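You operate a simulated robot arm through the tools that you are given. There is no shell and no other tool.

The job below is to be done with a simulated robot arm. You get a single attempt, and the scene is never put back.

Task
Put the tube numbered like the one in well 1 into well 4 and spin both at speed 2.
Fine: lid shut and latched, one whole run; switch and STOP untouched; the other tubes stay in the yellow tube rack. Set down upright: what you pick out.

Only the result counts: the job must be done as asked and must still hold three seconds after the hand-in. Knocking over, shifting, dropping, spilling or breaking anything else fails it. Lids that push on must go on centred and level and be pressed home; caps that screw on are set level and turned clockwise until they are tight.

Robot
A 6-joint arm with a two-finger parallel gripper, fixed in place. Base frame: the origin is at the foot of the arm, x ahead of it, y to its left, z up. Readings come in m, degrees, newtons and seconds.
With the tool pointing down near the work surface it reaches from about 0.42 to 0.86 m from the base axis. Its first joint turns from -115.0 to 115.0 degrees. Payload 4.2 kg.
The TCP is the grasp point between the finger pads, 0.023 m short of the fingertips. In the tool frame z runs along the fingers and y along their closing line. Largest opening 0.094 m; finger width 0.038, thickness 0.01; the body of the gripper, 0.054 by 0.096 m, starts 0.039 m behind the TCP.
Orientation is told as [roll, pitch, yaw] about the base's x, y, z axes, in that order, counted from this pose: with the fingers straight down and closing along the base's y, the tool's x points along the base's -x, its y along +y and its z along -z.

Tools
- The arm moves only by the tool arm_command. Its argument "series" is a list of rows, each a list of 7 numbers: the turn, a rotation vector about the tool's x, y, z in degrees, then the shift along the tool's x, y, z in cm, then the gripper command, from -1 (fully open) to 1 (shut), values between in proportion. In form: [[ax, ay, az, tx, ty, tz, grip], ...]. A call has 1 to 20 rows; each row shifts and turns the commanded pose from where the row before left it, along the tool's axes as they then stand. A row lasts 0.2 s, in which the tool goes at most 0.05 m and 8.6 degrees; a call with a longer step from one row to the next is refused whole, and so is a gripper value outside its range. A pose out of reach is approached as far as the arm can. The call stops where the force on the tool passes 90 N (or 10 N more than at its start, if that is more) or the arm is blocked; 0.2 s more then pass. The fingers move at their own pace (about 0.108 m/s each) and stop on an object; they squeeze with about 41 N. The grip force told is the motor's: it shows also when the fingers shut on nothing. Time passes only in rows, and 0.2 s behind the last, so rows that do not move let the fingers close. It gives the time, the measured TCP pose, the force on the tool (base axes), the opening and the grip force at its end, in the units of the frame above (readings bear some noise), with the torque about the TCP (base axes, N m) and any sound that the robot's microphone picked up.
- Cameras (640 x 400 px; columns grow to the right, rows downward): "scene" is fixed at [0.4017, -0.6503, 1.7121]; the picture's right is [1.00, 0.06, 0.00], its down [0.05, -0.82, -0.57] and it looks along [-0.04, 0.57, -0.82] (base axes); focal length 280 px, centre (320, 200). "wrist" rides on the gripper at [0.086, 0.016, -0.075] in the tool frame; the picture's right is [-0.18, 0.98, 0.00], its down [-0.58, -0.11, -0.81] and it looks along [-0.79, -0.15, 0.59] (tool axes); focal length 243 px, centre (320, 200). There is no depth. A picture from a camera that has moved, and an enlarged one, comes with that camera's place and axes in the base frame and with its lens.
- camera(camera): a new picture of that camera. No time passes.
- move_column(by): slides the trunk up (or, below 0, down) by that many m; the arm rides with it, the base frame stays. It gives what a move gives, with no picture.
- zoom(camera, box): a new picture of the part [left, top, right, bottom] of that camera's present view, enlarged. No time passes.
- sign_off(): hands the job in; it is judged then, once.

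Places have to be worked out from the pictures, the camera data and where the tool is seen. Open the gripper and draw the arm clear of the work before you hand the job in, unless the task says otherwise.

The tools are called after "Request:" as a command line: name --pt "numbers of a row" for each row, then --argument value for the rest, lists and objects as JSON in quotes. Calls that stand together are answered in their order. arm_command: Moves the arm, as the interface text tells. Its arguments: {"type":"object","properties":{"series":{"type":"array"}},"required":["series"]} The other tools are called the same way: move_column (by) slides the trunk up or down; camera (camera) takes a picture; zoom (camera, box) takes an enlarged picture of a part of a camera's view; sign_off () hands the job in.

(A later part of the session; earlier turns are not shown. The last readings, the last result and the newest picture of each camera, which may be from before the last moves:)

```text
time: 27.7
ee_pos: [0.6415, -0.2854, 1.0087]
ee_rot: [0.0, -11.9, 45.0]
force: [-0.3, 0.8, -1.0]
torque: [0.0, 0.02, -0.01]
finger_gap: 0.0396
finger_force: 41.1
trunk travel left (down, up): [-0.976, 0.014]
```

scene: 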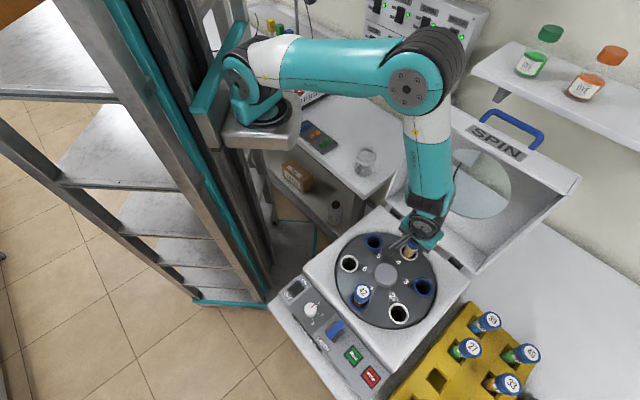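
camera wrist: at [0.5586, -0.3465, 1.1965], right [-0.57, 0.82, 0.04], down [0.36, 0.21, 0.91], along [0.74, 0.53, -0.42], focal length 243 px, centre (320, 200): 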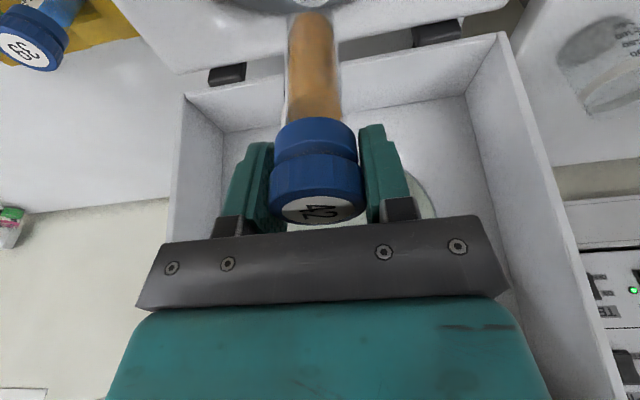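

Request:
arm_command --pt "0 0 0 0.052 0 0.2445 1" --pt "0 0 0 0.052 0 0.2445 1" --pt "0 0 0 0 0 0 1"

Request:
zoom --camera "scene" --box '[340, 200, 470, 310]'

```text
time: 28.5
ee_pos: [0.6424, -0.2851, 1.0041]
ee_rot: [-0.1, -11.9, 44.9]
force: [0.3, -0.8, -1.9]
torque: [-0.03, 0.01, -0.03]
finger_gap: 0.0398
finger_force: 40.8
trunk travel left (down, up): [-0.976, 0.014]
```

```text
3.64 times, centred on (405, 255) of scene
camera zoom: at [0.4017, -0.6503, 1.7121], right [1.0, 0.06, 0.0], down [0.05, -0.82, -0.57], along [-0.04, 0.57, -0.82], focal length 1020 px, centre (11, 0)
```

zoom: 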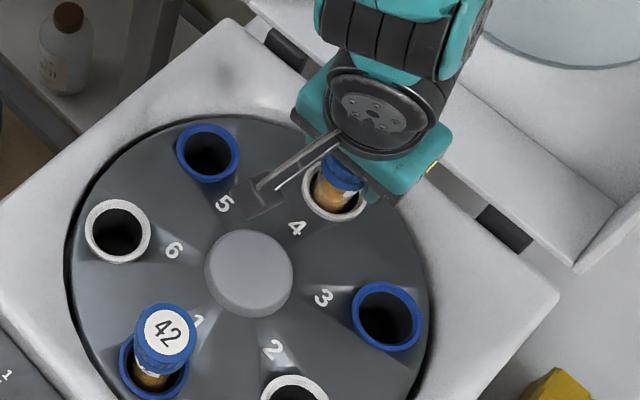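

No contact at the bottom yet; I keep creeping down.

Request:
arm_command --pt "0 0 0 0.052 0 0.2445 1" --pt "0 0 0 0.052 0 0.2445 1" --pt "0 0 0 0.052 0 0.2445 1" --pt "0 0 0 0 0 0 1"

```text
time: 29.5
ee_pos: [0.6398, -0.2836, 0.999]
ee_rot: [0.0, -12.0, 45.1]
force: [1.1, 2.5, 22.9]
torque: [0.1, 0.13, -0.03]
finger_gap: 0.0401
finger_force: 41.1
trunk travel left (down, up): [-0.976, 0.014]
```

The upward force of 23 N shows the tube is seated. I ease the pressure and open the fingers.

Request:
arm_command --pt "0 0 0 -0.042 0 -0.196 1" --pt "0 0 0 0 0 0 0" --pt "0 0 0 0 0 0 -0.5" --pt "0 0 0 0 0 0 -0.5"

Request:
camera --camera "wrist"

Request:
zoom --camera "scene" --box '[340, 200, 470, 310]'

```text
time: 30.5
ee_pos: [0.6389, -0.2846, 0.9993]
ee_rot: [0.1, -11.9, 44.9]
force: [-0.4, 0.7, 0.8]
torque: [-0.06, 0.0, -0.01]
finger_gap: 0.0705
finger_force: 0.1
trunk travel left (down, up): [-0.976, 0.014]
```

```text
taken
camera wrist: at [0.5584, -0.3453, 1.0546], right [-0.57, 0.82, 0.04], down [0.36, 0.21, 0.91], along [0.74, 0.53, -0.42], focal length 243 px, centre (320, 200)
```

wrist: 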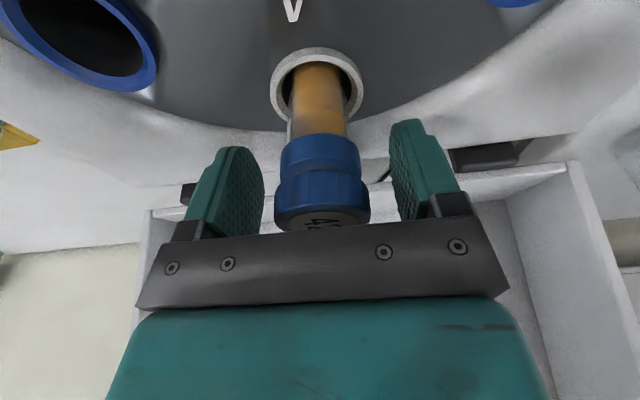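

```text
3.64 times, centred on (405, 255) of scene
camera zoom: at [0.4017, -0.6503, 1.7121], right [1.0, 0.06, 0.0], down [0.05, -0.82, -0.57], along [-0.04, 0.57, -0.82], focal length 1020 px, centre (11, 0)
```

zoom: 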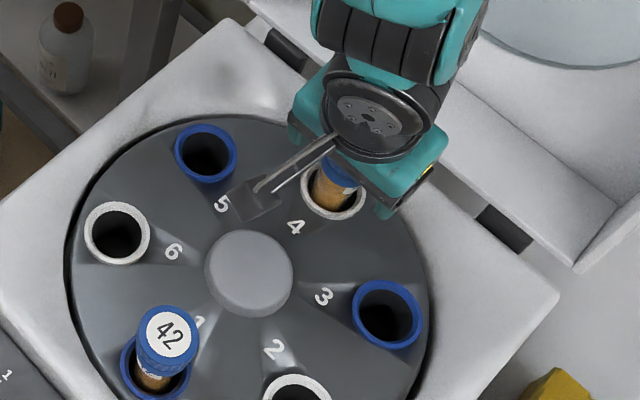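

Tube 42 stands upright in well 4. I raise the open gripper straight up.

Request:
arm_command --pt "0 0 0 -0.208 0 -0.978 -0.5" --pt "0 0 0 -0.312 0 -1.467 -0.5" --pt "0 0 0 -0.52 0 -2.445 -0.5" --pt "0 0 0 -0.52 0 -2.445 -0.5" --pt "0 0 0 -0.624 0 -2.934 -0.5" --pt "0 0 0 -0.624 0 -2.934 -0.5" --pt "0 0 0 0 0 0 -0.5"

Request:
camera --camera "scene"

Request:
zoom --camera "scene" --box '[320, 200, 480, 320]'

```text
time: 32.1
ee_pos: [0.6385, -0.2866, 1.1357]
ee_rot: [-0.1, -11.8, 44.8]
force: [0.1, 0.8, -0.1]
torque: [-0.02, 0.02, -0.01]
finger_gap: 0.0706
finger_force: 0.0
trunk travel left (down, up): [-0.976, 0.014]
```

```text
taken
```

scene: 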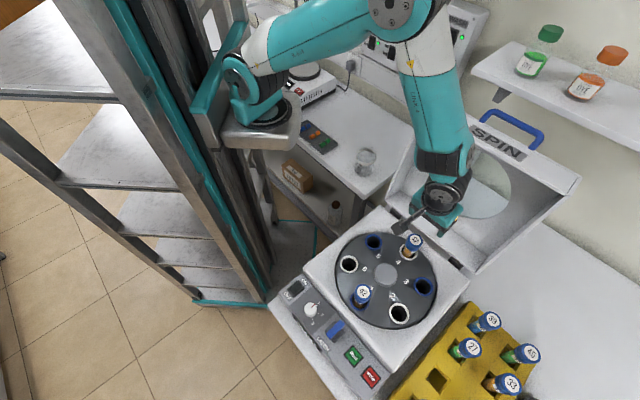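

```text
3.33 times, centred on (400, 260) of scene
camera zoom: at [0.4017, -0.6503, 1.7121], right [1.0, 0.06, 0.0], down [0.05, -0.82, -0.57], along [-0.04, 0.57, -0.82], focal length 935 px, centre (53, 0)
```

zoom: 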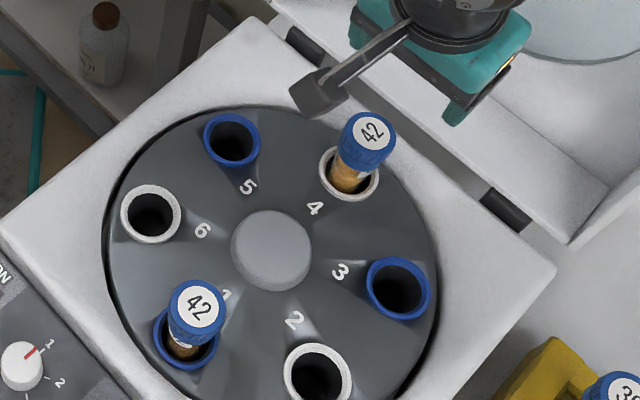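

Both tubes 42 are in place in wells 1 and 4. Now the dial: I draw the gripper back over the front panel, staying high, and bring the tool upright to view the panel from close.

Request:
arm_command --pt "0 0 0 2.0 0.2 -0.95 -0.5" --pt "0 0 0 3.5 0.3 -0.95 -0.5" --pt "0 0 0 3.7 0.35 -0.95 -0.5" --pt "0 0 0 3.7 0.35 -0.95 -0.5" --pt "0 0 0 3.7 0.35 -0.95 -0.5" --pt "0 0 0 3.7 0.35 -0.95 -0.5" --pt "0 0 0 3.7 0.35 -0.95 -0.5" --pt "0 0 0 3.7 0.35 -0.95 -0.5" --pt "0 0 0 3.7 0.35 -0.95 -0.5" --pt "0 0 0 3.6 0.24 -0.95 -0.5" --pt "0 6 0 0 0 0 -0.5" --pt "0 6 0 0 0 0 -0.5" --pt "0 0 0 0 0 0 -0.5"

Request:
camera --camera "wrist"

Request:
camera --camera "scene"

```text
time: 34.9
ee_pos: [0.3639, -0.5183, 1.1556]
ee_rot: [-0.1, 0.3, 44.9]
force: [0.0, 0.3, 0.4]
torque: [0.01, 0.01, -0.02]
finger_gap: 0.0705
finger_force: 0.1
trunk travel left (down, up): [-0.976, 0.014]
```

```text
taken
camera wrist: at [0.2913, -0.5688, 1.2312], right [-0.56, 0.83, 0.0], down [0.49, 0.34, 0.8], along [0.66, 0.45, -0.59], focal length 243 px, centre (320, 200)
```

wrist: 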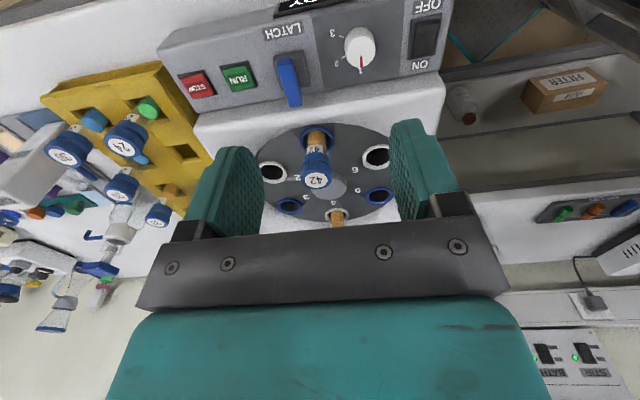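

```text
taken
```

scene: 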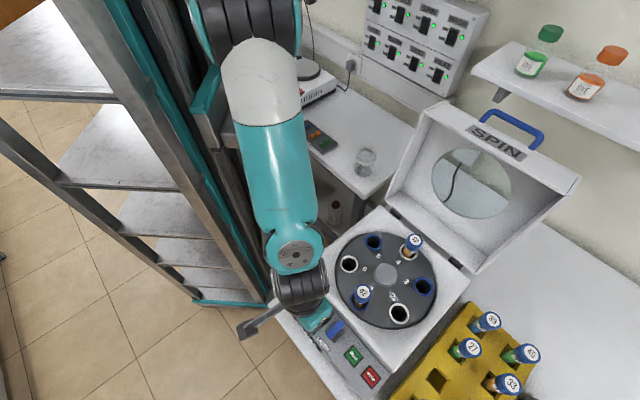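

Request:
zoom --camera "wrist" --box '[240, 0, 460, 137]'

Request:
zoom --camera "wrist" --box '[310, 10, 410, 80]'

Request:
zoom --camera "scene" --box '[380, 80, 600, 290]'

```text
2.91 times, centred on (350, 68) of wrist
camera zoom: at [0.2913, -0.5688, 1.2312], right [-0.56, 0.83, 0.0], down [0.49, 0.34, 0.8], along [0.66, 0.45, -0.59], focal length 706 px, centre (233, 582)
```

zoom: 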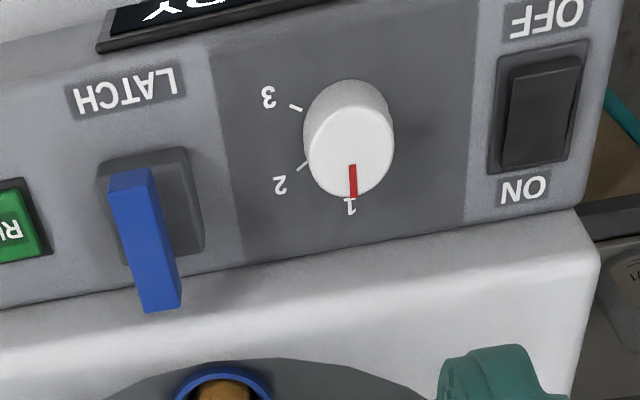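

```text
5.71 times, centred on (360, 45) of wrist
camera zoom: at [0.2913, -0.5688, 1.2312], right [-0.56, 0.83, 0.0], down [0.49, 0.34, 0.8], along [0.66, 0.45, -0.59], focal length 1386 px, centre (91, 1086)
```

zoom: 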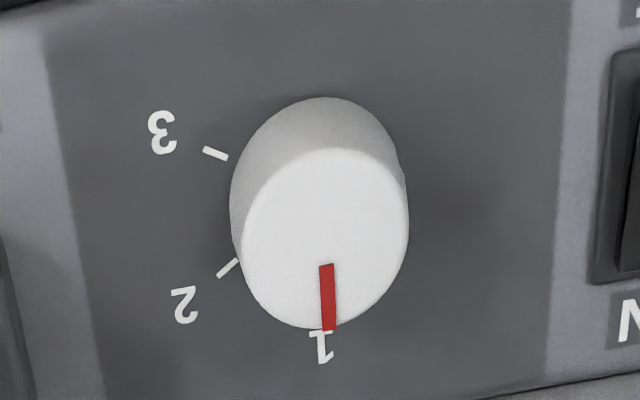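

```text
1.90 times, centred on (490, 185) of scene
camera zoom: at [0.4017, -0.6503, 1.7121], right [1.0, 0.06, 0.0], down [0.05, -0.82, -0.57], along [-0.04, 0.57, -0.82], focal length 534 px, centre (-4, 229)
```

zoom: 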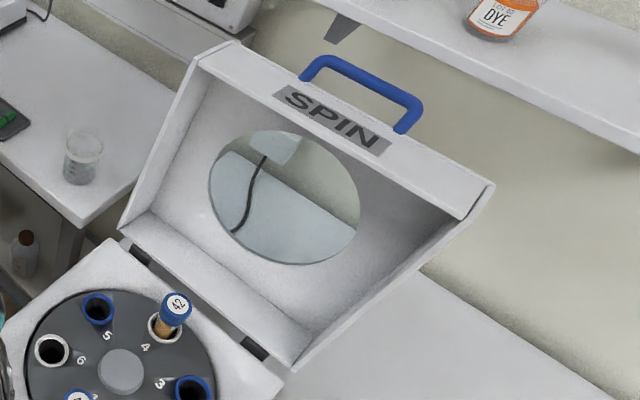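

The dial stands at 1, and marks 1, 2, 3 are spaced 60° apart, so 2 lies 60° clockwise seen from above. The knob is at about (0.366, -0.462), its top near z 0.93, about 33 mm wide. I turn the tool to yaw -10°, go above it and narrow the fingers.

Request:
arm_command --pt "0 -0.3 7.86 0 0 0 -0.5" --pt "0 0 7.86 0 0 0 -0.5" --pt "0 0 7.86 0 0 0 -0.5" --pt "0 0 7.86 0 0 0 -0.5" --pt "0 0 7.86 0 0 0 -0.5" --pt "0 0 7.86 0 0 0 -0.5" --pt "0 0 7.84 0 0 0 -0.3" --pt "0 0 0 0.2 1.4 2.5 -0.17" --pt "0 0 0 0.2 1.4 2.5 -0.17" --pt "0 0 0 0.2 1.4 2.5 -0.17" --pt "0 0 0 0.18 1.35 2.5 -0.17" --pt "0 0 0 0 0 2 -0.17" --pt "0 0 0 0 0 1.5 -0.17" --pt "0 0 0 0 0 0 -0.17"

Request:
camera --camera "wrist"

Request:
camera --camera "scene"

```text
time: 37.9
ee_pos: [0.3659, -0.4613, 1.0214]
ee_rot: [0.0, -0.2, -10.1]
force: [-0.5, 0.7, -0.8]
torque: [0.0, -0.02, -0.02]
finger_gap: 0.0551
finger_force: 0.0
trunk travel left (down, up): [-0.976, 0.014]
```

```text
taken
camera wrist: at [0.2843, -0.4316, 1.096], right [0.35, 0.94, 0.0], down [0.55, -0.21, 0.81], along [0.76, -0.28, -0.59], focal length 243 px, centre (320, 200)
```

wrist: 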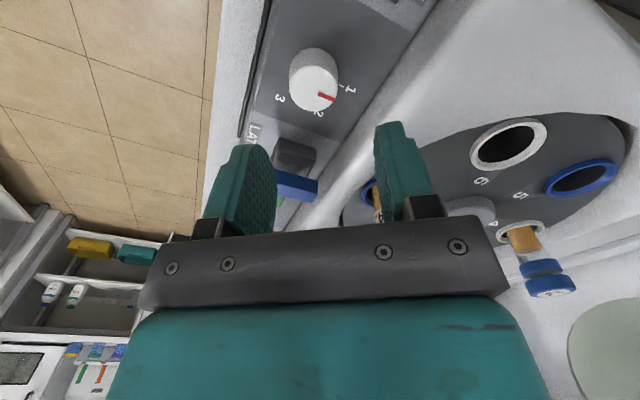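

```text
taken
```

scene: 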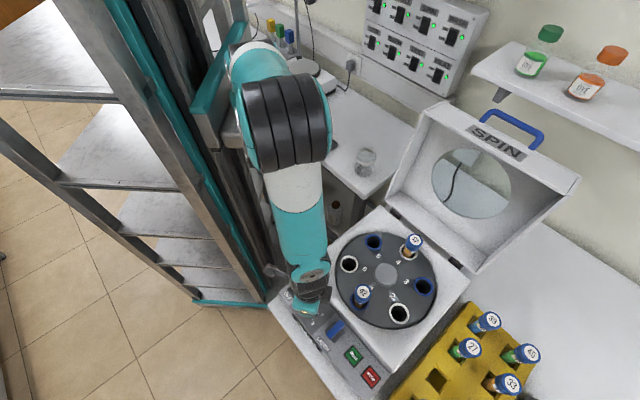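

I zoom in on the knob to centre the tool on it.

Request:
zoom --camera "wrist" --box '[260, 20, 380, 140]'

Request:
zoom --camera "wrist" --box '[220, 100, 380, 210]'

```text
3.33 times, centred on (320, 80) of wrist
camera zoom: at [0.2843, -0.4316, 1.096], right [0.35, 0.94, 0.0], down [0.55, -0.21, 0.81], along [0.76, -0.28, -0.59], focal length 809 px, centre (320, 600)
```

zoom: 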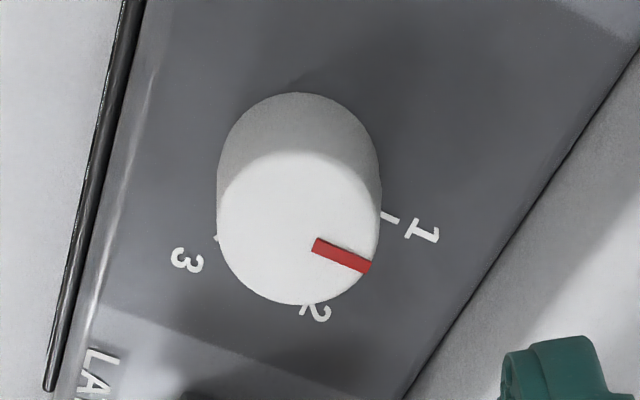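

```text
3.64 times, centred on (300, 155) of wrist
camera zoom: at [0.2843, -0.4316, 1.096], right [0.35, 0.94, 0.0], down [0.55, -0.21, 0.81], along [0.76, -0.28, -0.59], focal length 882 px, centre (393, 364)
```

zoom: 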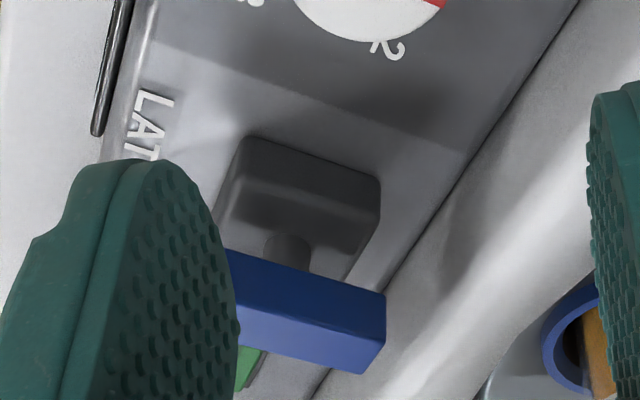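

The knob's centre comes out at about (0.3624, -0.4654) with its top near 0.944. I shift onto it and lower to TCP z 0.985 for a closer check.

Request:
arm_command --pt "0 0 0 0.27 -0.46 1.2 -0.17" --pt "0 0 0 0 0 1.2 -0.17" --pt "0 0 0 0 0 1.2 -0.17" --pt "0 0 0 0 0 0 -0.17"

Request:
zoom --camera "wrist" --box '[220, 60, 420, 220]'

```text
time: 38.9
ee_pos: [0.3627, -0.466, 0.9835]
ee_rot: [0.0, -0.2, -10.0]
force: [-0.5, -0.8, 0.1]
torque: [-0.02, -0.01, 0.01]
finger_gap: 0.055
finger_force: 0.0
trunk travel left (down, up): [-0.976, 0.014]
```

```text
2.50 times, centred on (320, 140) of wrist
camera zoom: at [0.2805, -0.4361, 1.0593], right [0.35, 0.94, 0.0], down [0.55, -0.21, 0.81], along [0.76, -0.28, -0.59], focal length 606 px, centre (320, 350)
```

zoom: 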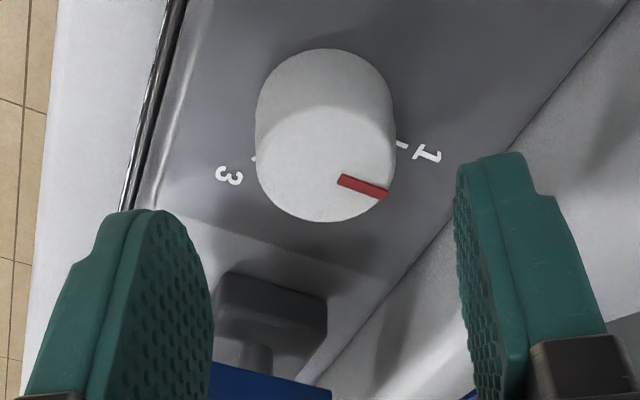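

The knob top is at (0.3628, -0.4654, 0.942) and the TCP is right over it. I lower to TCP z 0.953, fingertips just above the panel, and close.

Request:
arm_command --pt "0 0 0 0 0.05 1.2 -0.17" --pt "0 0 0 0 0 1.2 -0.17" --pt "0 0 0 0 0 0.6 -0.17" --pt "0 0 0 0 0 0 -0.17"

Request:
camera --camera "wrist"

```text
time: 39.9
ee_pos: [0.3603, -0.4644, 0.9537]
ee_rot: [0.2, -0.3, -10.0]
force: [0.2, 0.5, -0.2]
torque: [0.03, -0.03, 0.01]
finger_gap: 0.0552
finger_force: 0.1
trunk travel left (down, up): [-0.976, 0.014]
```

```text
taken
camera wrist: at [0.2793, -0.434, 1.0295], right [0.35, 0.94, 0.0], down [0.55, -0.21, 0.81], along [0.76, -0.28, -0.59], focal length 243 px, centre (320, 200)
```

wrist: 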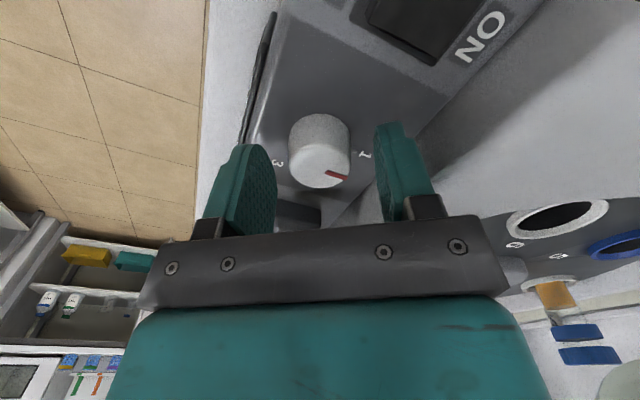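

The knob sits between the fingertips; I make a 2 mm correction and close on it.

Request:
arm_command --pt "0 0 0 -0.25 0 0 -0.17" --pt "0 0 0 0 0 0 1" --pt "0 0 0 0 0 0 1" --pt "0 0 0 0 0 0 1"

Request:
camera --camera "wrist"

```text
time: 40.9
ee_pos: [0.3637, -0.4647, 0.9538]
ee_rot: [0.2, -0.1, -10.0]
force: [1.1, -1.9, -0.6]
torque: [-0.07, 0.12, -0.03]
finger_gap: 0.0322
finger_force: 45.0
trunk travel left (down, up): [-0.976, 0.014]
```

```text
taken
camera wrist: at [0.2823, -0.435, 1.0292], right [0.35, 0.94, 0.0], down [0.55, -0.21, 0.81], along [0.76, -0.28, -0.59], focal length 243 px, centre (320, 200)
```

wrist: 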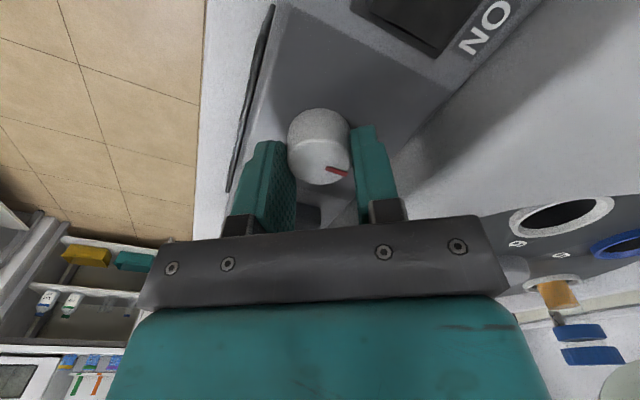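

The knob is held, gap 32.2 mm. I turn 60° clockwise seen from above.

Request:
arm_command --pt "0 0 6 0 0 0 1" --pt "0 0 6 0 0 0 1" --pt "0 0 6 0 0 0 1" --pt "0 0 6 0 0 0 1" --pt "0 0 6 0 0 0 1" --pt "0 0 6 0 0 0 1" --pt "0 0 6 0 0 0 1" --pt "0 0 6 0 0 0 1" --pt "0 0 6 0 0 0 1" --pt "0 0 6 0 0 0 1" --pt "0 0 0 0 0 0 1"

Request:
camera --camera "wrist"

```text
time: 43.3
ee_pos: [0.3622, -0.4662, 0.9543]
ee_rot: [0.1, 0.0, -70.1]
force: [3.0, 5.2, 10.7]
torque: [-0.04, -0.04, -0.02]
finger_gap: 0.0323
finger_force: 45.1
trunk travel left (down, up): [-0.976, 0.014]
```

```text
taken
camera wrist: at [0.3496, -0.3803, 1.0295], right [0.99, 0.16, 0.0], down [0.09, -0.58, 0.81], along [0.13, -0.8, -0.59], focal length 243 px, centre (320, 200)
```

wrist: 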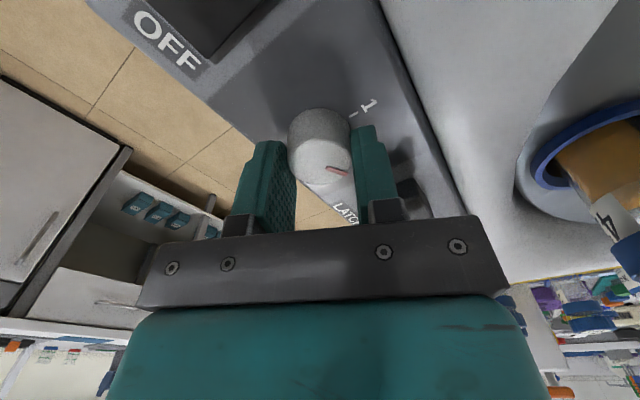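

The knob turned with the fingers. I open a little and rise to check the pointer.

Request:
arm_command --pt "0 0 0 0 0 0 0.1" --pt "0 0 0 0 0 0 -0.17" --pt "0 0 0 0 0 0 -0.17" --pt "0 0 0 0 0 -1.5 -0.17" --pt "0 0 0 0 0 -2.5 -0.17" --pt "0 0 0 0 0 -2.5 -0.17" --pt "0 0 0 0 0 -2.5 -0.17" --pt "0 0 0 0 0 -2.5 -0.17" --pt "0 0 0 0 0 -2.5 -0.17" --pt "0 0 0 0 0 0 -0.17"

Request:
camera --camera "wrist"

Request:
zoom --camera "wrist" --box '[240, 0, 460, 160]'

Request:
camera --camera "scene"

```text
time: 45.5
ee_pos: [0.3624, -0.467, 1.0933]
ee_rot: [0.2, 0.0, -70.0]
force: [0.0, -0.5, -0.2]
torque: [0.0, -0.04, -0.02]
finger_gap: 0.055
finger_force: 0.1
trunk travel left (down, up): [-0.976, 0.014]
```

```text
taken
camera wrist: at [0.3494, -0.3809, 1.1691], right [0.99, 0.16, 0.0], down [0.09, -0.58, 0.81], along [0.13, -0.79, -0.59], focal length 243 px, centre (320, 200)
```

wrist: 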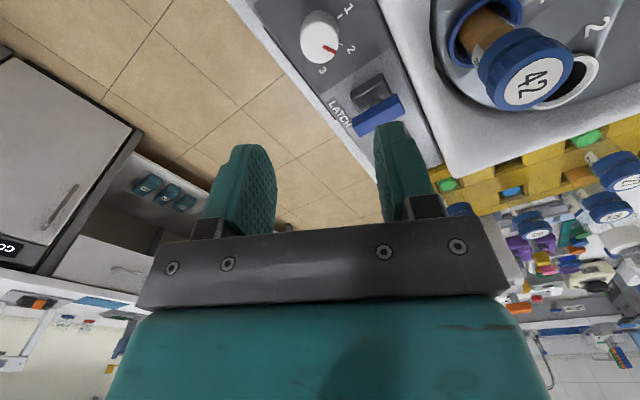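

```text
2.50 times, centred on (350, 80) of wrist
camera zoom: at [0.3494, -0.3809, 1.1691], right [0.99, 0.16, 0.0], down [0.09, -0.58, 0.81], along [0.13, -0.79, -0.59], focal length 606 px, centre (245, 500)
```

zoom: 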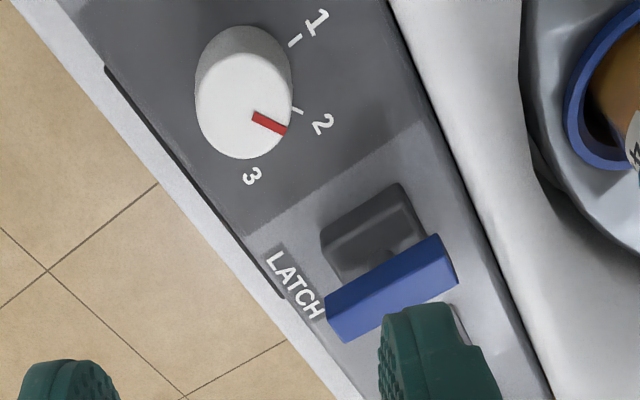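

```text
taken
```

scene: 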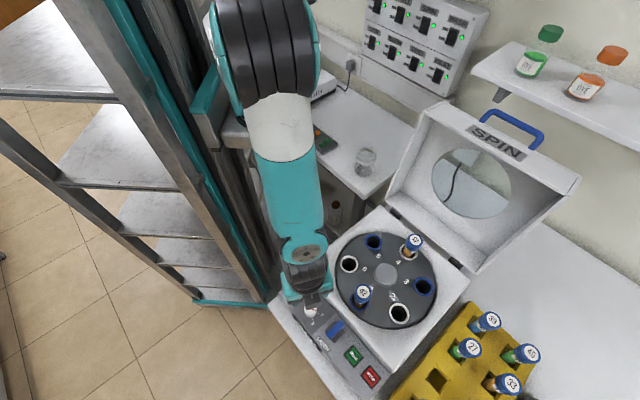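

The pointer now reads 2. I take a close look at the latch lever, in order to learn how it moves.

Request:
zoom --camera "scene" --box '[310, 300, 390, 350]'

Request:
arm_command --pt "0 0 0 2.5 2.5 -1.0 -0.17" --pt "0 0 0 2.5 2.5 -1.0 -0.17" --pt "0 0 0 0 0 0 -0.17"

Request:
camera --camera "wrist"

Request:
zoom --camera "wrist" --box '[240, 60, 400, 180]'

```text
8.00 times, centred on (350, 325) of scene
camera zoom: at [0.4017, -0.6503, 1.7121], right [1.0, 0.06, 0.0], down [0.05, -0.82, -0.57], along [-0.04, 0.57, -0.82], focal length 2244 px, centre (80, -800)
```

zoom: 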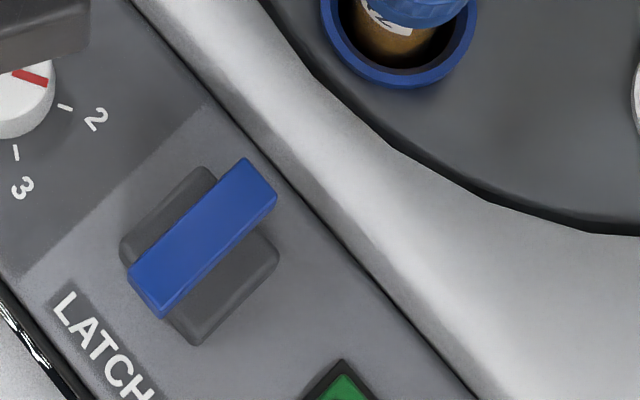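

```text
time: 46.3
ee_pos: [0.3933, -0.4034, 1.1135]
ee_rot: [0.2, 0.0, -70.1]
force: [0.1, -0.4, 0.3]
torque: [0.0, 0.02, -0.01]
finger_gap: 0.0548
finger_force: 0.0
trunk travel left (down, up): [-0.976, 0.014]
```

```text
taken
camera wrist: at [0.38, -0.3179, 1.1887], right [0.99, 0.16, 0.0], down [0.09, -0.58, 0.81], along [0.13, -0.8, -0.59], focal length 243 px, centre (320, 200)
```

wrist: 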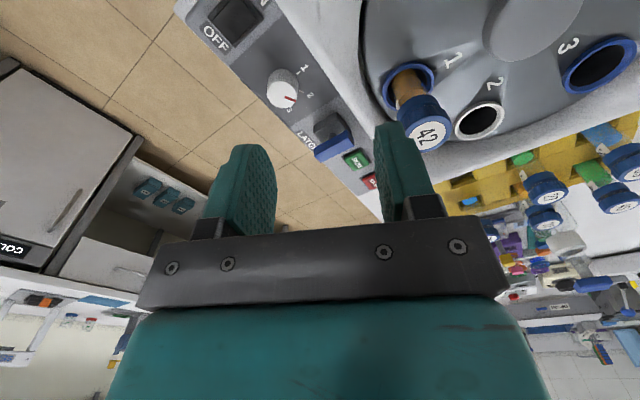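

```text
3.33 times, centred on (320, 120) of wrist
camera zoom: at [0.38, -0.3179, 1.1887], right [0.99, 0.16, 0.0], down [0.09, -0.58, 0.81], along [0.13, -0.8, -0.59], focal length 809 px, centre (320, 467)
```

zoom: 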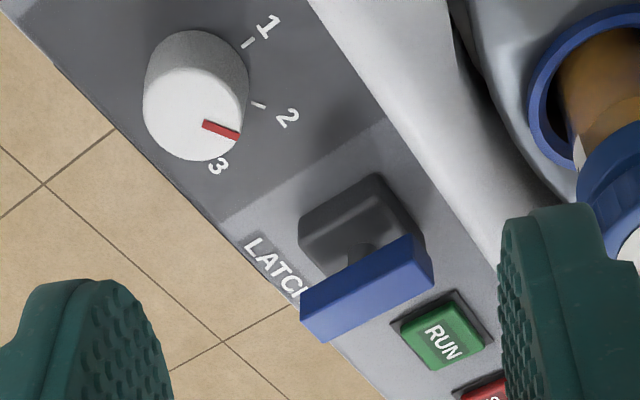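

The latch is a turn-lever on a post, its bar now lying towards the lid. The lid comes first: I raise the tool high over the rotor and turn to face the lid, so the wrist camera can place the blue handle.

Request:
arm_command --pt "0 0 0 0 1.0 -3 -0.17" --pt "0 0 0 0 2.3 -3.9 -0.17" --pt "0 0 0 0 2.3 -3.9 -0.17" --pt "0 0 0 0 2.3 -3.9 -0.17" --pt "0 0 0 0 2.3 -3.9 -0.17" --pt "0 0 0 0 2.3 -3.9 -0.17" --pt "0 0 0 0 2.3 -3.9 -0.17" --pt "0 0 0 0 2.3 -3.9 -0.17" --pt "0 0 0 0 2.3 -3.9 -0.17" --pt "0 0 0 0 2.3 -3.9 -0.17" --pt "0 0 0 0 0 0 -0.17"

Request:
camera --camera "scene"

```text
time: 48.7
ee_pos: [0.5963, -0.3279, 1.498]
ee_rot: [0.3, 0.0, -70.0]
force: [0.7, -0.1, -1.1]
torque: [-0.03, 0.02, 0.01]
finger_gap: 0.055
finger_force: 0.0
trunk travel left (down, up): [-0.976, 0.014]
```

```text
taken
```

scene: 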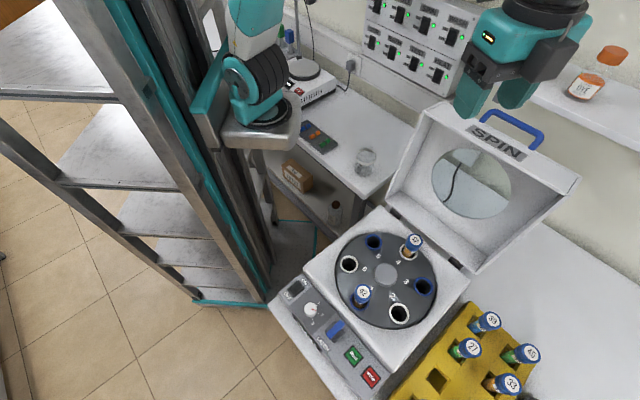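

Clear of everything. Now I turn to face the lid.

Request:
arm_command --pt "0 0 -7.7 0 0 0 -0.17" --pt "0 0 -7.7 0 0 0 -0.17" --pt "0 0 -7.7 0 0 0 -0.17" --pt "0 0 -7.7 0 0 0 -0.17" --pt "0 0 -7.7 0 0 0 -0.17" --pt "0 0 -7.7 0 0 0 -0.17" --pt "0 0 -7.7 0 0 0 -0.17" --pt "0 0 -7.7 0 0 0 -0.17" --pt "0 0 -7.7 0 0 0 -0.17" --pt "0 0 -7.7 0 0 0 -0.17" --pt "0 0 -7.7 0 0 0 -0.17" --pt "0 0 -7.7 0 0 0 -0.17" --pt "0 0 -7.7 0 0 0 -0.17" --pt "0 0 -7.7 0 0 0 -0.17" --pt "0 0 -7.2 0 0 0 -0.17" --pt "0 0 0 0 0 0 -0.17"

Request:
camera --camera "wrist"

Request:
camera --camera "scene"

```text
time: 52.1
ee_pos: [0.5946, -0.3289, 1.4954]
ee_rot: [-0.1, -0.1, 45.0]
force: [0.6, 0.8, 0.5]
torque: [0.01, -0.02, 0.0]
finger_gap: 0.0547
finger_force: 0.0
trunk travel left (down, up): [-0.976, 0.014]
```

```text
taken
camera wrist: at [0.5239, -0.3795, 1.5703], right [-0.57, 0.82, 0.0], down [0.49, 0.33, 0.81], along [0.67, 0.46, -0.59], focal length 243 px, centre (320, 200)
```

wrist: 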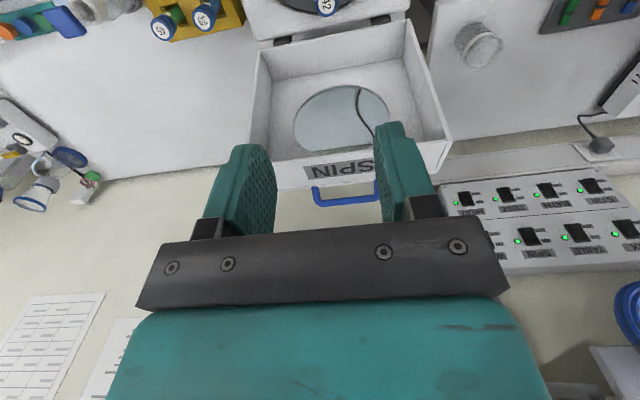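

```text
taken
```

scene: 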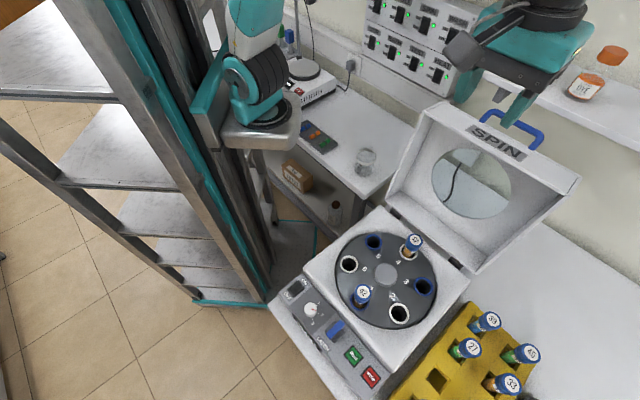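

The handle is in view between the fingers; I zoom in on it.

Request:
zoom --camera "wrist" --box '[230, 10, 470, 220]'

Request:
zoom --camera "wrist" --box '[280, 140, 400, 220]'

Request:
zoom --camera "scene" --box '[440, 80, 600, 200]'

```text
1.90 times, centred on (350, 115) of wrist
camera zoom: at [0.5239, -0.3795, 1.5703], right [-0.57, 0.82, 0.0], down [0.49, 0.33, 0.81], along [0.67, 0.46, -0.59], focal length 462 px, centre (263, 362)
```

zoom: 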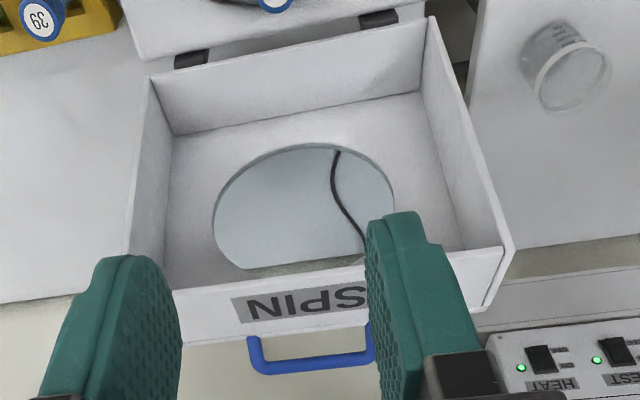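

```text
5.00 times, centred on (340, 180) of wrist
camera zoom: at [0.5239, -0.3795, 1.5703], right [-0.57, 0.82, 0.0], down [0.49, 0.33, 0.81], along [0.67, 0.46, -0.59], focal length 1213 px, centre (220, 300)
```

zoom: 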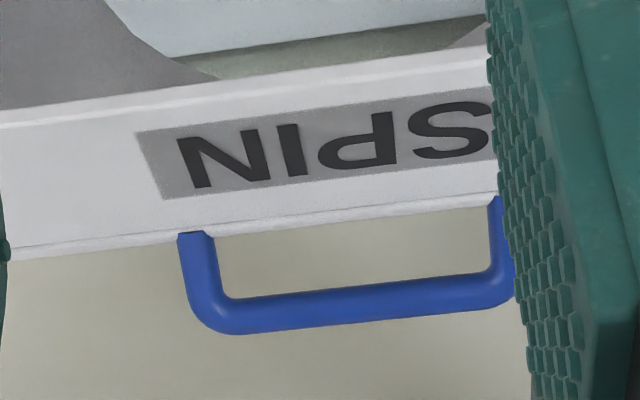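

```text
3.33 times, centred on (520, 140) of scene
camera zoom: at [0.4017, -0.6503, 1.7121], right [1.0, 0.06, 0.0], down [0.05, -0.82, -0.57], along [-0.04, 0.57, -0.82], focal length 935 px, centre (-347, 400)
```

zoom: 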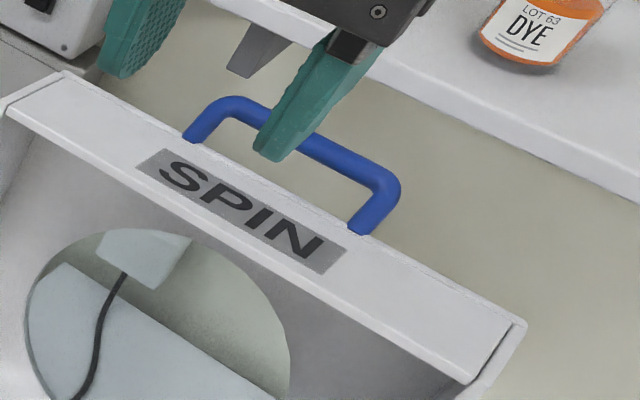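

The two views of the handle are nearly from the same side, so its depth is uncertain. I move forward and up for a steeper look at it.

Request:
arm_command --pt "0 0 0 -2.5 -0.5 -1.2 -0.5" --pt "0 0 0 -2.5 -0.5 -1.2 -0.5" --pt "0 0 0 -2.5 -0.5 -1.2 -0.5" --pt "0 0 0 -2.5 -0.5 -1.2 -0.5" --pt "0 0 0 0 0 0 -0.5"

Request:
camera --camera "wrist"

Request:
zoom --camera "wrist" --box '[240, 60, 420, 200]'

Request:
camera --camera "scene"

```text
time: 53.3
ee_pos: [0.6837, -0.2703, 1.5432]
ee_rot: [-0.1, 0.0, 45.0]
force: [-0.4, -0.2, 0.5]
torque: [-0.01, 0.01, 0.01]
finger_gap: 0.0703
finger_force: 0.1
trunk travel left (down, up): [-0.976, 0.014]
```

```text
taken
camera wrist: at [0.6113, -0.3217, 1.6187], right [-0.56, 0.83, 0.0], down [0.49, 0.33, 0.81], along [0.67, 0.46, -0.59], focal length 243 px, centre (320, 200)
```

wrist: 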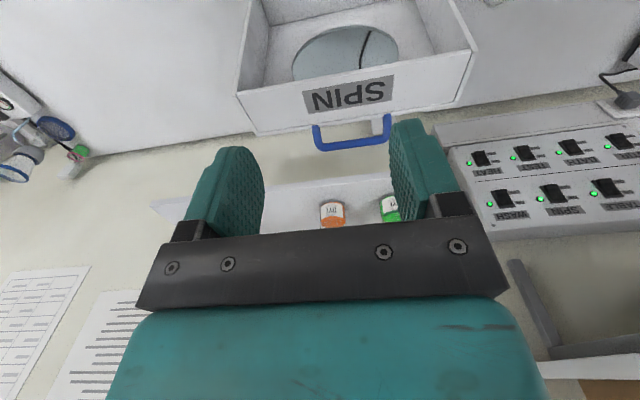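

```text
2.86 times, centred on (330, 130) of wrist
camera zoom: at [0.6113, -0.3217, 1.6187], right [-0.56, 0.83, 0.0], down [0.49, 0.33, 0.81], along [0.67, 0.46, -0.59], focal length 693 px, centre (291, 400)
```

zoom: 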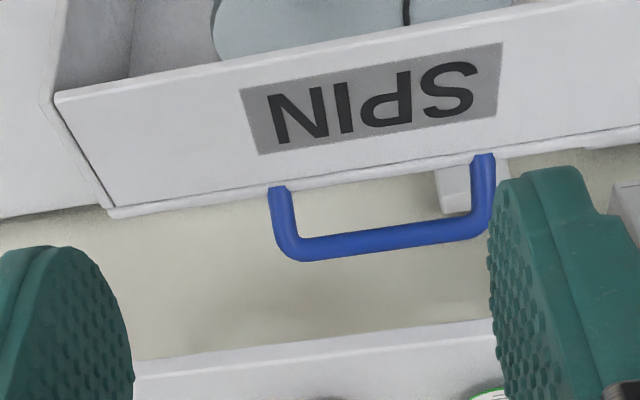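

```text
taken
```

scene: 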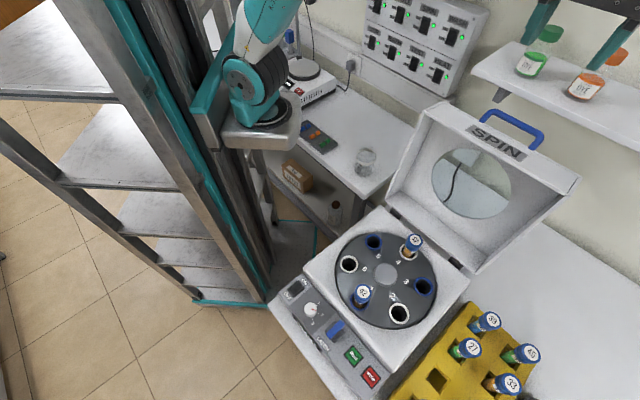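

From two wrist views the handle's bar runs along the lid at z 1.286, centred at (0.812, -0.114), standing about 4 cm off the back of the open lid. Shelf bottles stand about 0.13 m behind it. I turn to yaw -45°, lean the tool 10° away from the shelf and narrow the fingers, all at this free spot.

Request:
arm_command --pt "0 0 7.5 0 0 0 -0.2" --pt "0 0 7.5 0 0 0 -0.2" --pt "0 0 7.5 0 0 0 -0.2" --pt "0 0 7.5 0 0 0 -0.2" --pt "0 0 7.5 0 0 0 -0.2" --pt "0 0 7.5 0 0 0 -0.2" --pt "0 0 7.5 0 0 0 -0.2" --pt "0 0 7.5 0 0 0 -0.2" --pt "0 0 7.5 0 0 0 -0.2" --pt "0 0 7.5 0 0 0 -0.1" --pt "0 0 7.5 0 0 0 0.0" --pt "0 0 7.5 0 0 0 0.1" --pt "-5 0 0 0 0 0 0.15" --pt "-5 0 0 0 0 0 0.15" --pt "0 0 0 0 0 0 0.15"

Request:
camera --camera "wrist"

Request:
camera --camera "scene"

```text
time: 56.5
ee_pos: [0.6582, -0.2907, 1.533]
ee_rot: [7.4, -0.7, -45.1]
force: [-0.6, -0.8, 0.0]
torque: [0.01, -0.06, -0.01]
finger_gap: 0.0401
finger_force: 0.0
out of reach, approached as far as the arm can: row 13, 14
trunk travel left (down, up): [-0.976, 0.014]
```

```text
taken
camera wrist: at [0.6023, -0.2251, 1.6085], right [0.82, 0.56, 0.13], down [0.25, -0.55, 0.79], along [0.51, -0.62, -0.6], focal length 243 px, centre (320, 200)
```

wrist: 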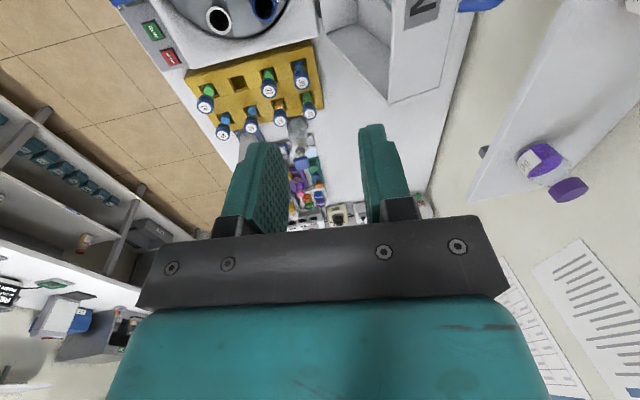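

```text
taken
```

scene: 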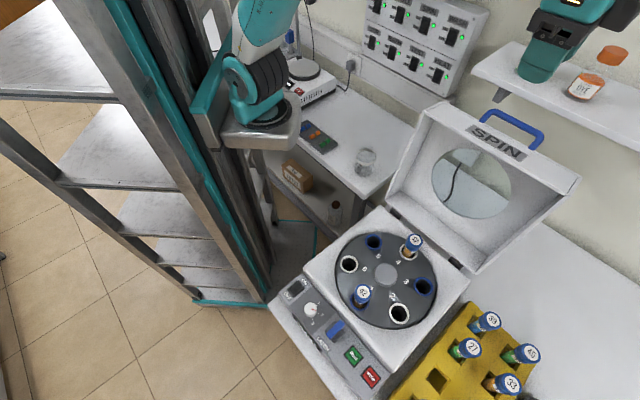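

At this height the lean is at the edge of the reach. I lower the tool here first, over free space, and then set the lean exactly.

Request:
arm_command --pt "0 0 0 0 0 2.5 0.15" --pt "0 0 0 0 0 2.5 0.15" --pt "0 0 0 0 0 2.5 0.15" --pt "0 0 0 0 0 2.5 0.15" --pt "-2.6 0.7 0 0 0 0 0.15" --pt "0 0 0 0 0 0 0.15"

```text
time: 57.9
ee_pos: [0.6683, -0.2837, 1.4358]
ee_rot: [9.9, 0.0, -44.8]
force: [0.1, 0.0, 0.2]
torque: [0.0, 0.03, 0.01]
finger_gap: 0.0399
finger_force: 0.1
trunk travel left (down, up): [-0.976, 0.014]
```

The lean is now set. I move most of the way towards the handle at this height, then look.

Request:
arm_command --pt "0 0 0 0.26 2.5 0.6 0.15" --pt "0 0 0 0.26 3.05 0.76 0.15" --pt "0 0 0 0.26 3.05 0.76 0.15" --pt "0 0 0 0.26 3.05 0.76 0.15" --pt "0 0 0 0.26 3.05 0.76 0.15" --pt "0 0 0 0.26 2.5 0.6 0.15" --pt "0 0 0 0 0 0 0.15"

Request:
camera --camera "wrist"

Request:
camera --camera "scene"

```text
time: 59.5
ee_pos: [0.7838, -0.146, 1.4203]
ee_rot: [9.8, 0.0, -45.1]
force: [0.4, 0.9, 0.3]
torque: [-0.01, 0.01, 0.0]
finger_gap: 0.0398
finger_force: 0.0
trunk travel left (down, up): [-0.976, 0.014]
```

```text
taken
camera wrist: at [0.7246, -0.0834, 1.4969], right [0.81, 0.56, 0.17], down [0.24, -0.58, 0.78], along [0.53, -0.59, -0.61], focal length 243 px, centre (320, 200)
```

wrist: 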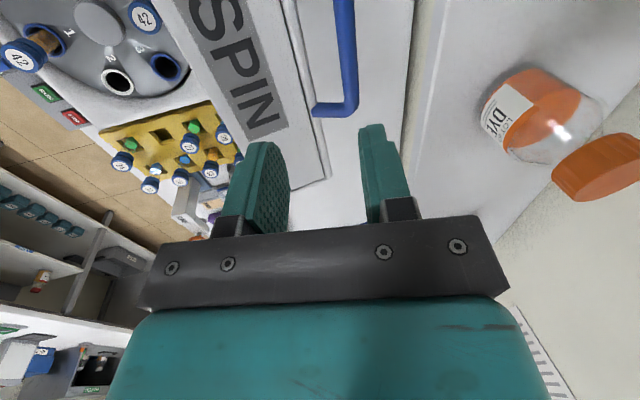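

```text
taken
```

scene: 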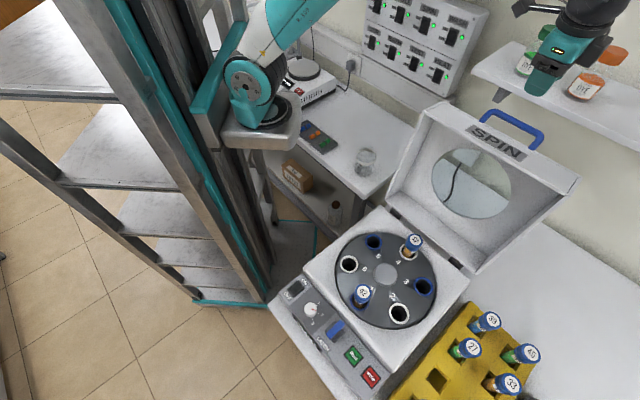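

The wrist view confirms the bar at n-line through (0.852, -0.157) and (0.797, -0.096), z 1.286, with the shelf edge about 7 cm behind. I centre over the bar, fingers 33 mm apart, and go down to just above it.

Request:
arm_command --pt "0 0 0 0.1 2.0 0.35 0.3" --pt "0 0 0 0.07 2.0 0.35 0.3" --pt "0 0 0 0 -0.35 1.97 0.3" --pt "0 0 0 0 -0.35 1.97 0.3" --pt "0 0 0 0 -0.35 1.97 0.3" --pt "0 0 0 0 0 0 0.3"

Request:
camera --camera "wrist"

Request:
zoom --camera "scene" --box '[440, 20, 640, 180]'

```text
time: 60.9
ee_pos: [0.8108, -0.1145, 1.362]
ee_rot: [9.9, 0.0, -44.9]
force: [0.5, 0.1, -0.3]
torque: [0.03, 0.03, 0.01]
finger_gap: 0.0331
finger_force: 0.0
trunk travel left (down, up): [-0.976, 0.014]
```

```text
taken
camera wrist: at [0.7524, -0.0531, 1.4386], right [0.81, 0.56, 0.17], down [0.24, -0.58, 0.78], along [0.53, -0.59, -0.61], focal length 243 px, centre (320, 200)
```

wrist: 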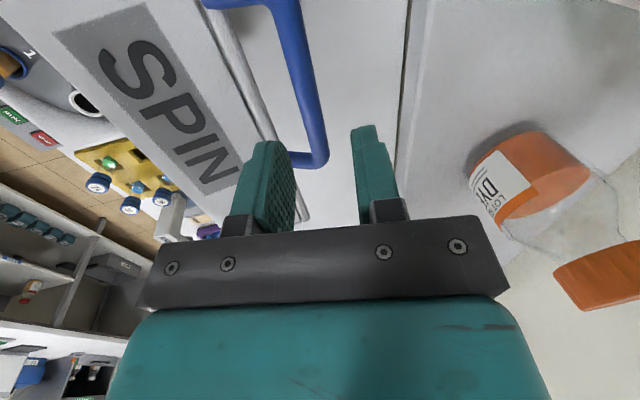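

```text
2.50 times, centred on (540, 100) of scene
camera zoom: at [0.4017, -0.6503, 1.7121], right [1.0, 0.06, 0.0], down [0.05, -0.82, -0.57], along [-0.04, 0.57, -0.82], focal length 701 px, centre (-230, 450)
```

zoom: 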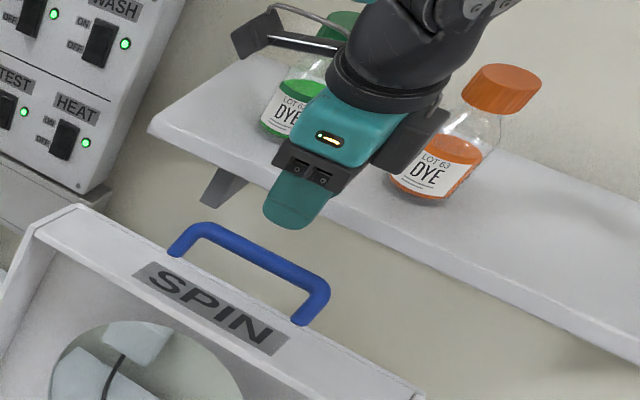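

The bar sits where expected, and fingers will come down either side of it. I lower 7 cm straight down.

Request:
arm_command --pt "0 0 0 0 0.0 1.725 0.3" --pt "0 0 0 0 -0.3 1.725 0.3" --pt "0 0 0 0 -0.3 1.725 0.3" --pt "0 0 0 0 -0.3 1.725 0.3" --pt "0 0 0 0 0 0 0.3"

Request:
camera --camera "wrist"

Request:
zoom --camera "scene" --box '[440, 20, 640, 180]'

```text
time: 62.1
ee_pos: [0.8147, -0.1126, 1.2903]
ee_rot: [9.8, -0.1, -45.0]
force: [-0.3, -0.4, -0.1]
torque: [-0.02, 0.02, 0.03]
finger_gap: 0.0329
finger_force: 0.0
trunk travel left (down, up): [-0.976, 0.014]
```

```text
taken
camera wrist: at [0.7561, -0.0519, 1.3671], right [0.81, 0.56, 0.17], down [0.24, -0.58, 0.78], along [0.53, -0.59, -0.61], focal length 243 px, centre (320, 200)
```

wrist: 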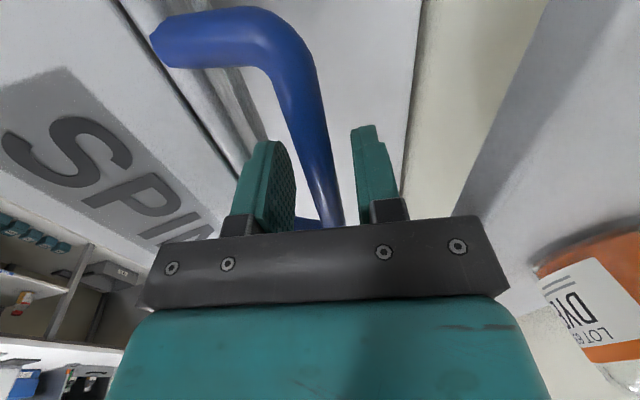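

```text
2.50 times, centred on (540, 100) of scene
camera zoom: at [0.4017, -0.6503, 1.7121], right [1.0, 0.06, 0.0], down [0.05, -0.82, -0.57], along [-0.04, 0.57, -0.82], focal length 701 px, centre (-230, 450)
```

zoom: 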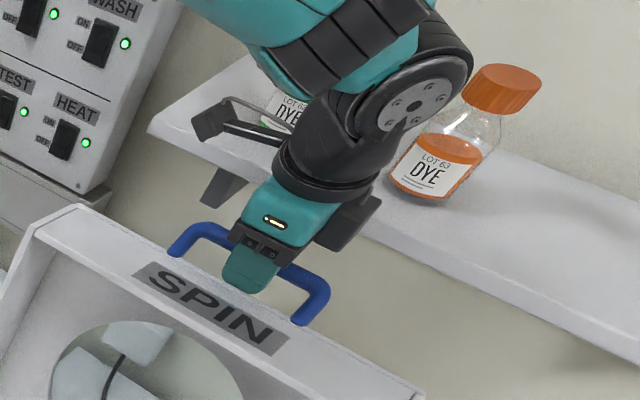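

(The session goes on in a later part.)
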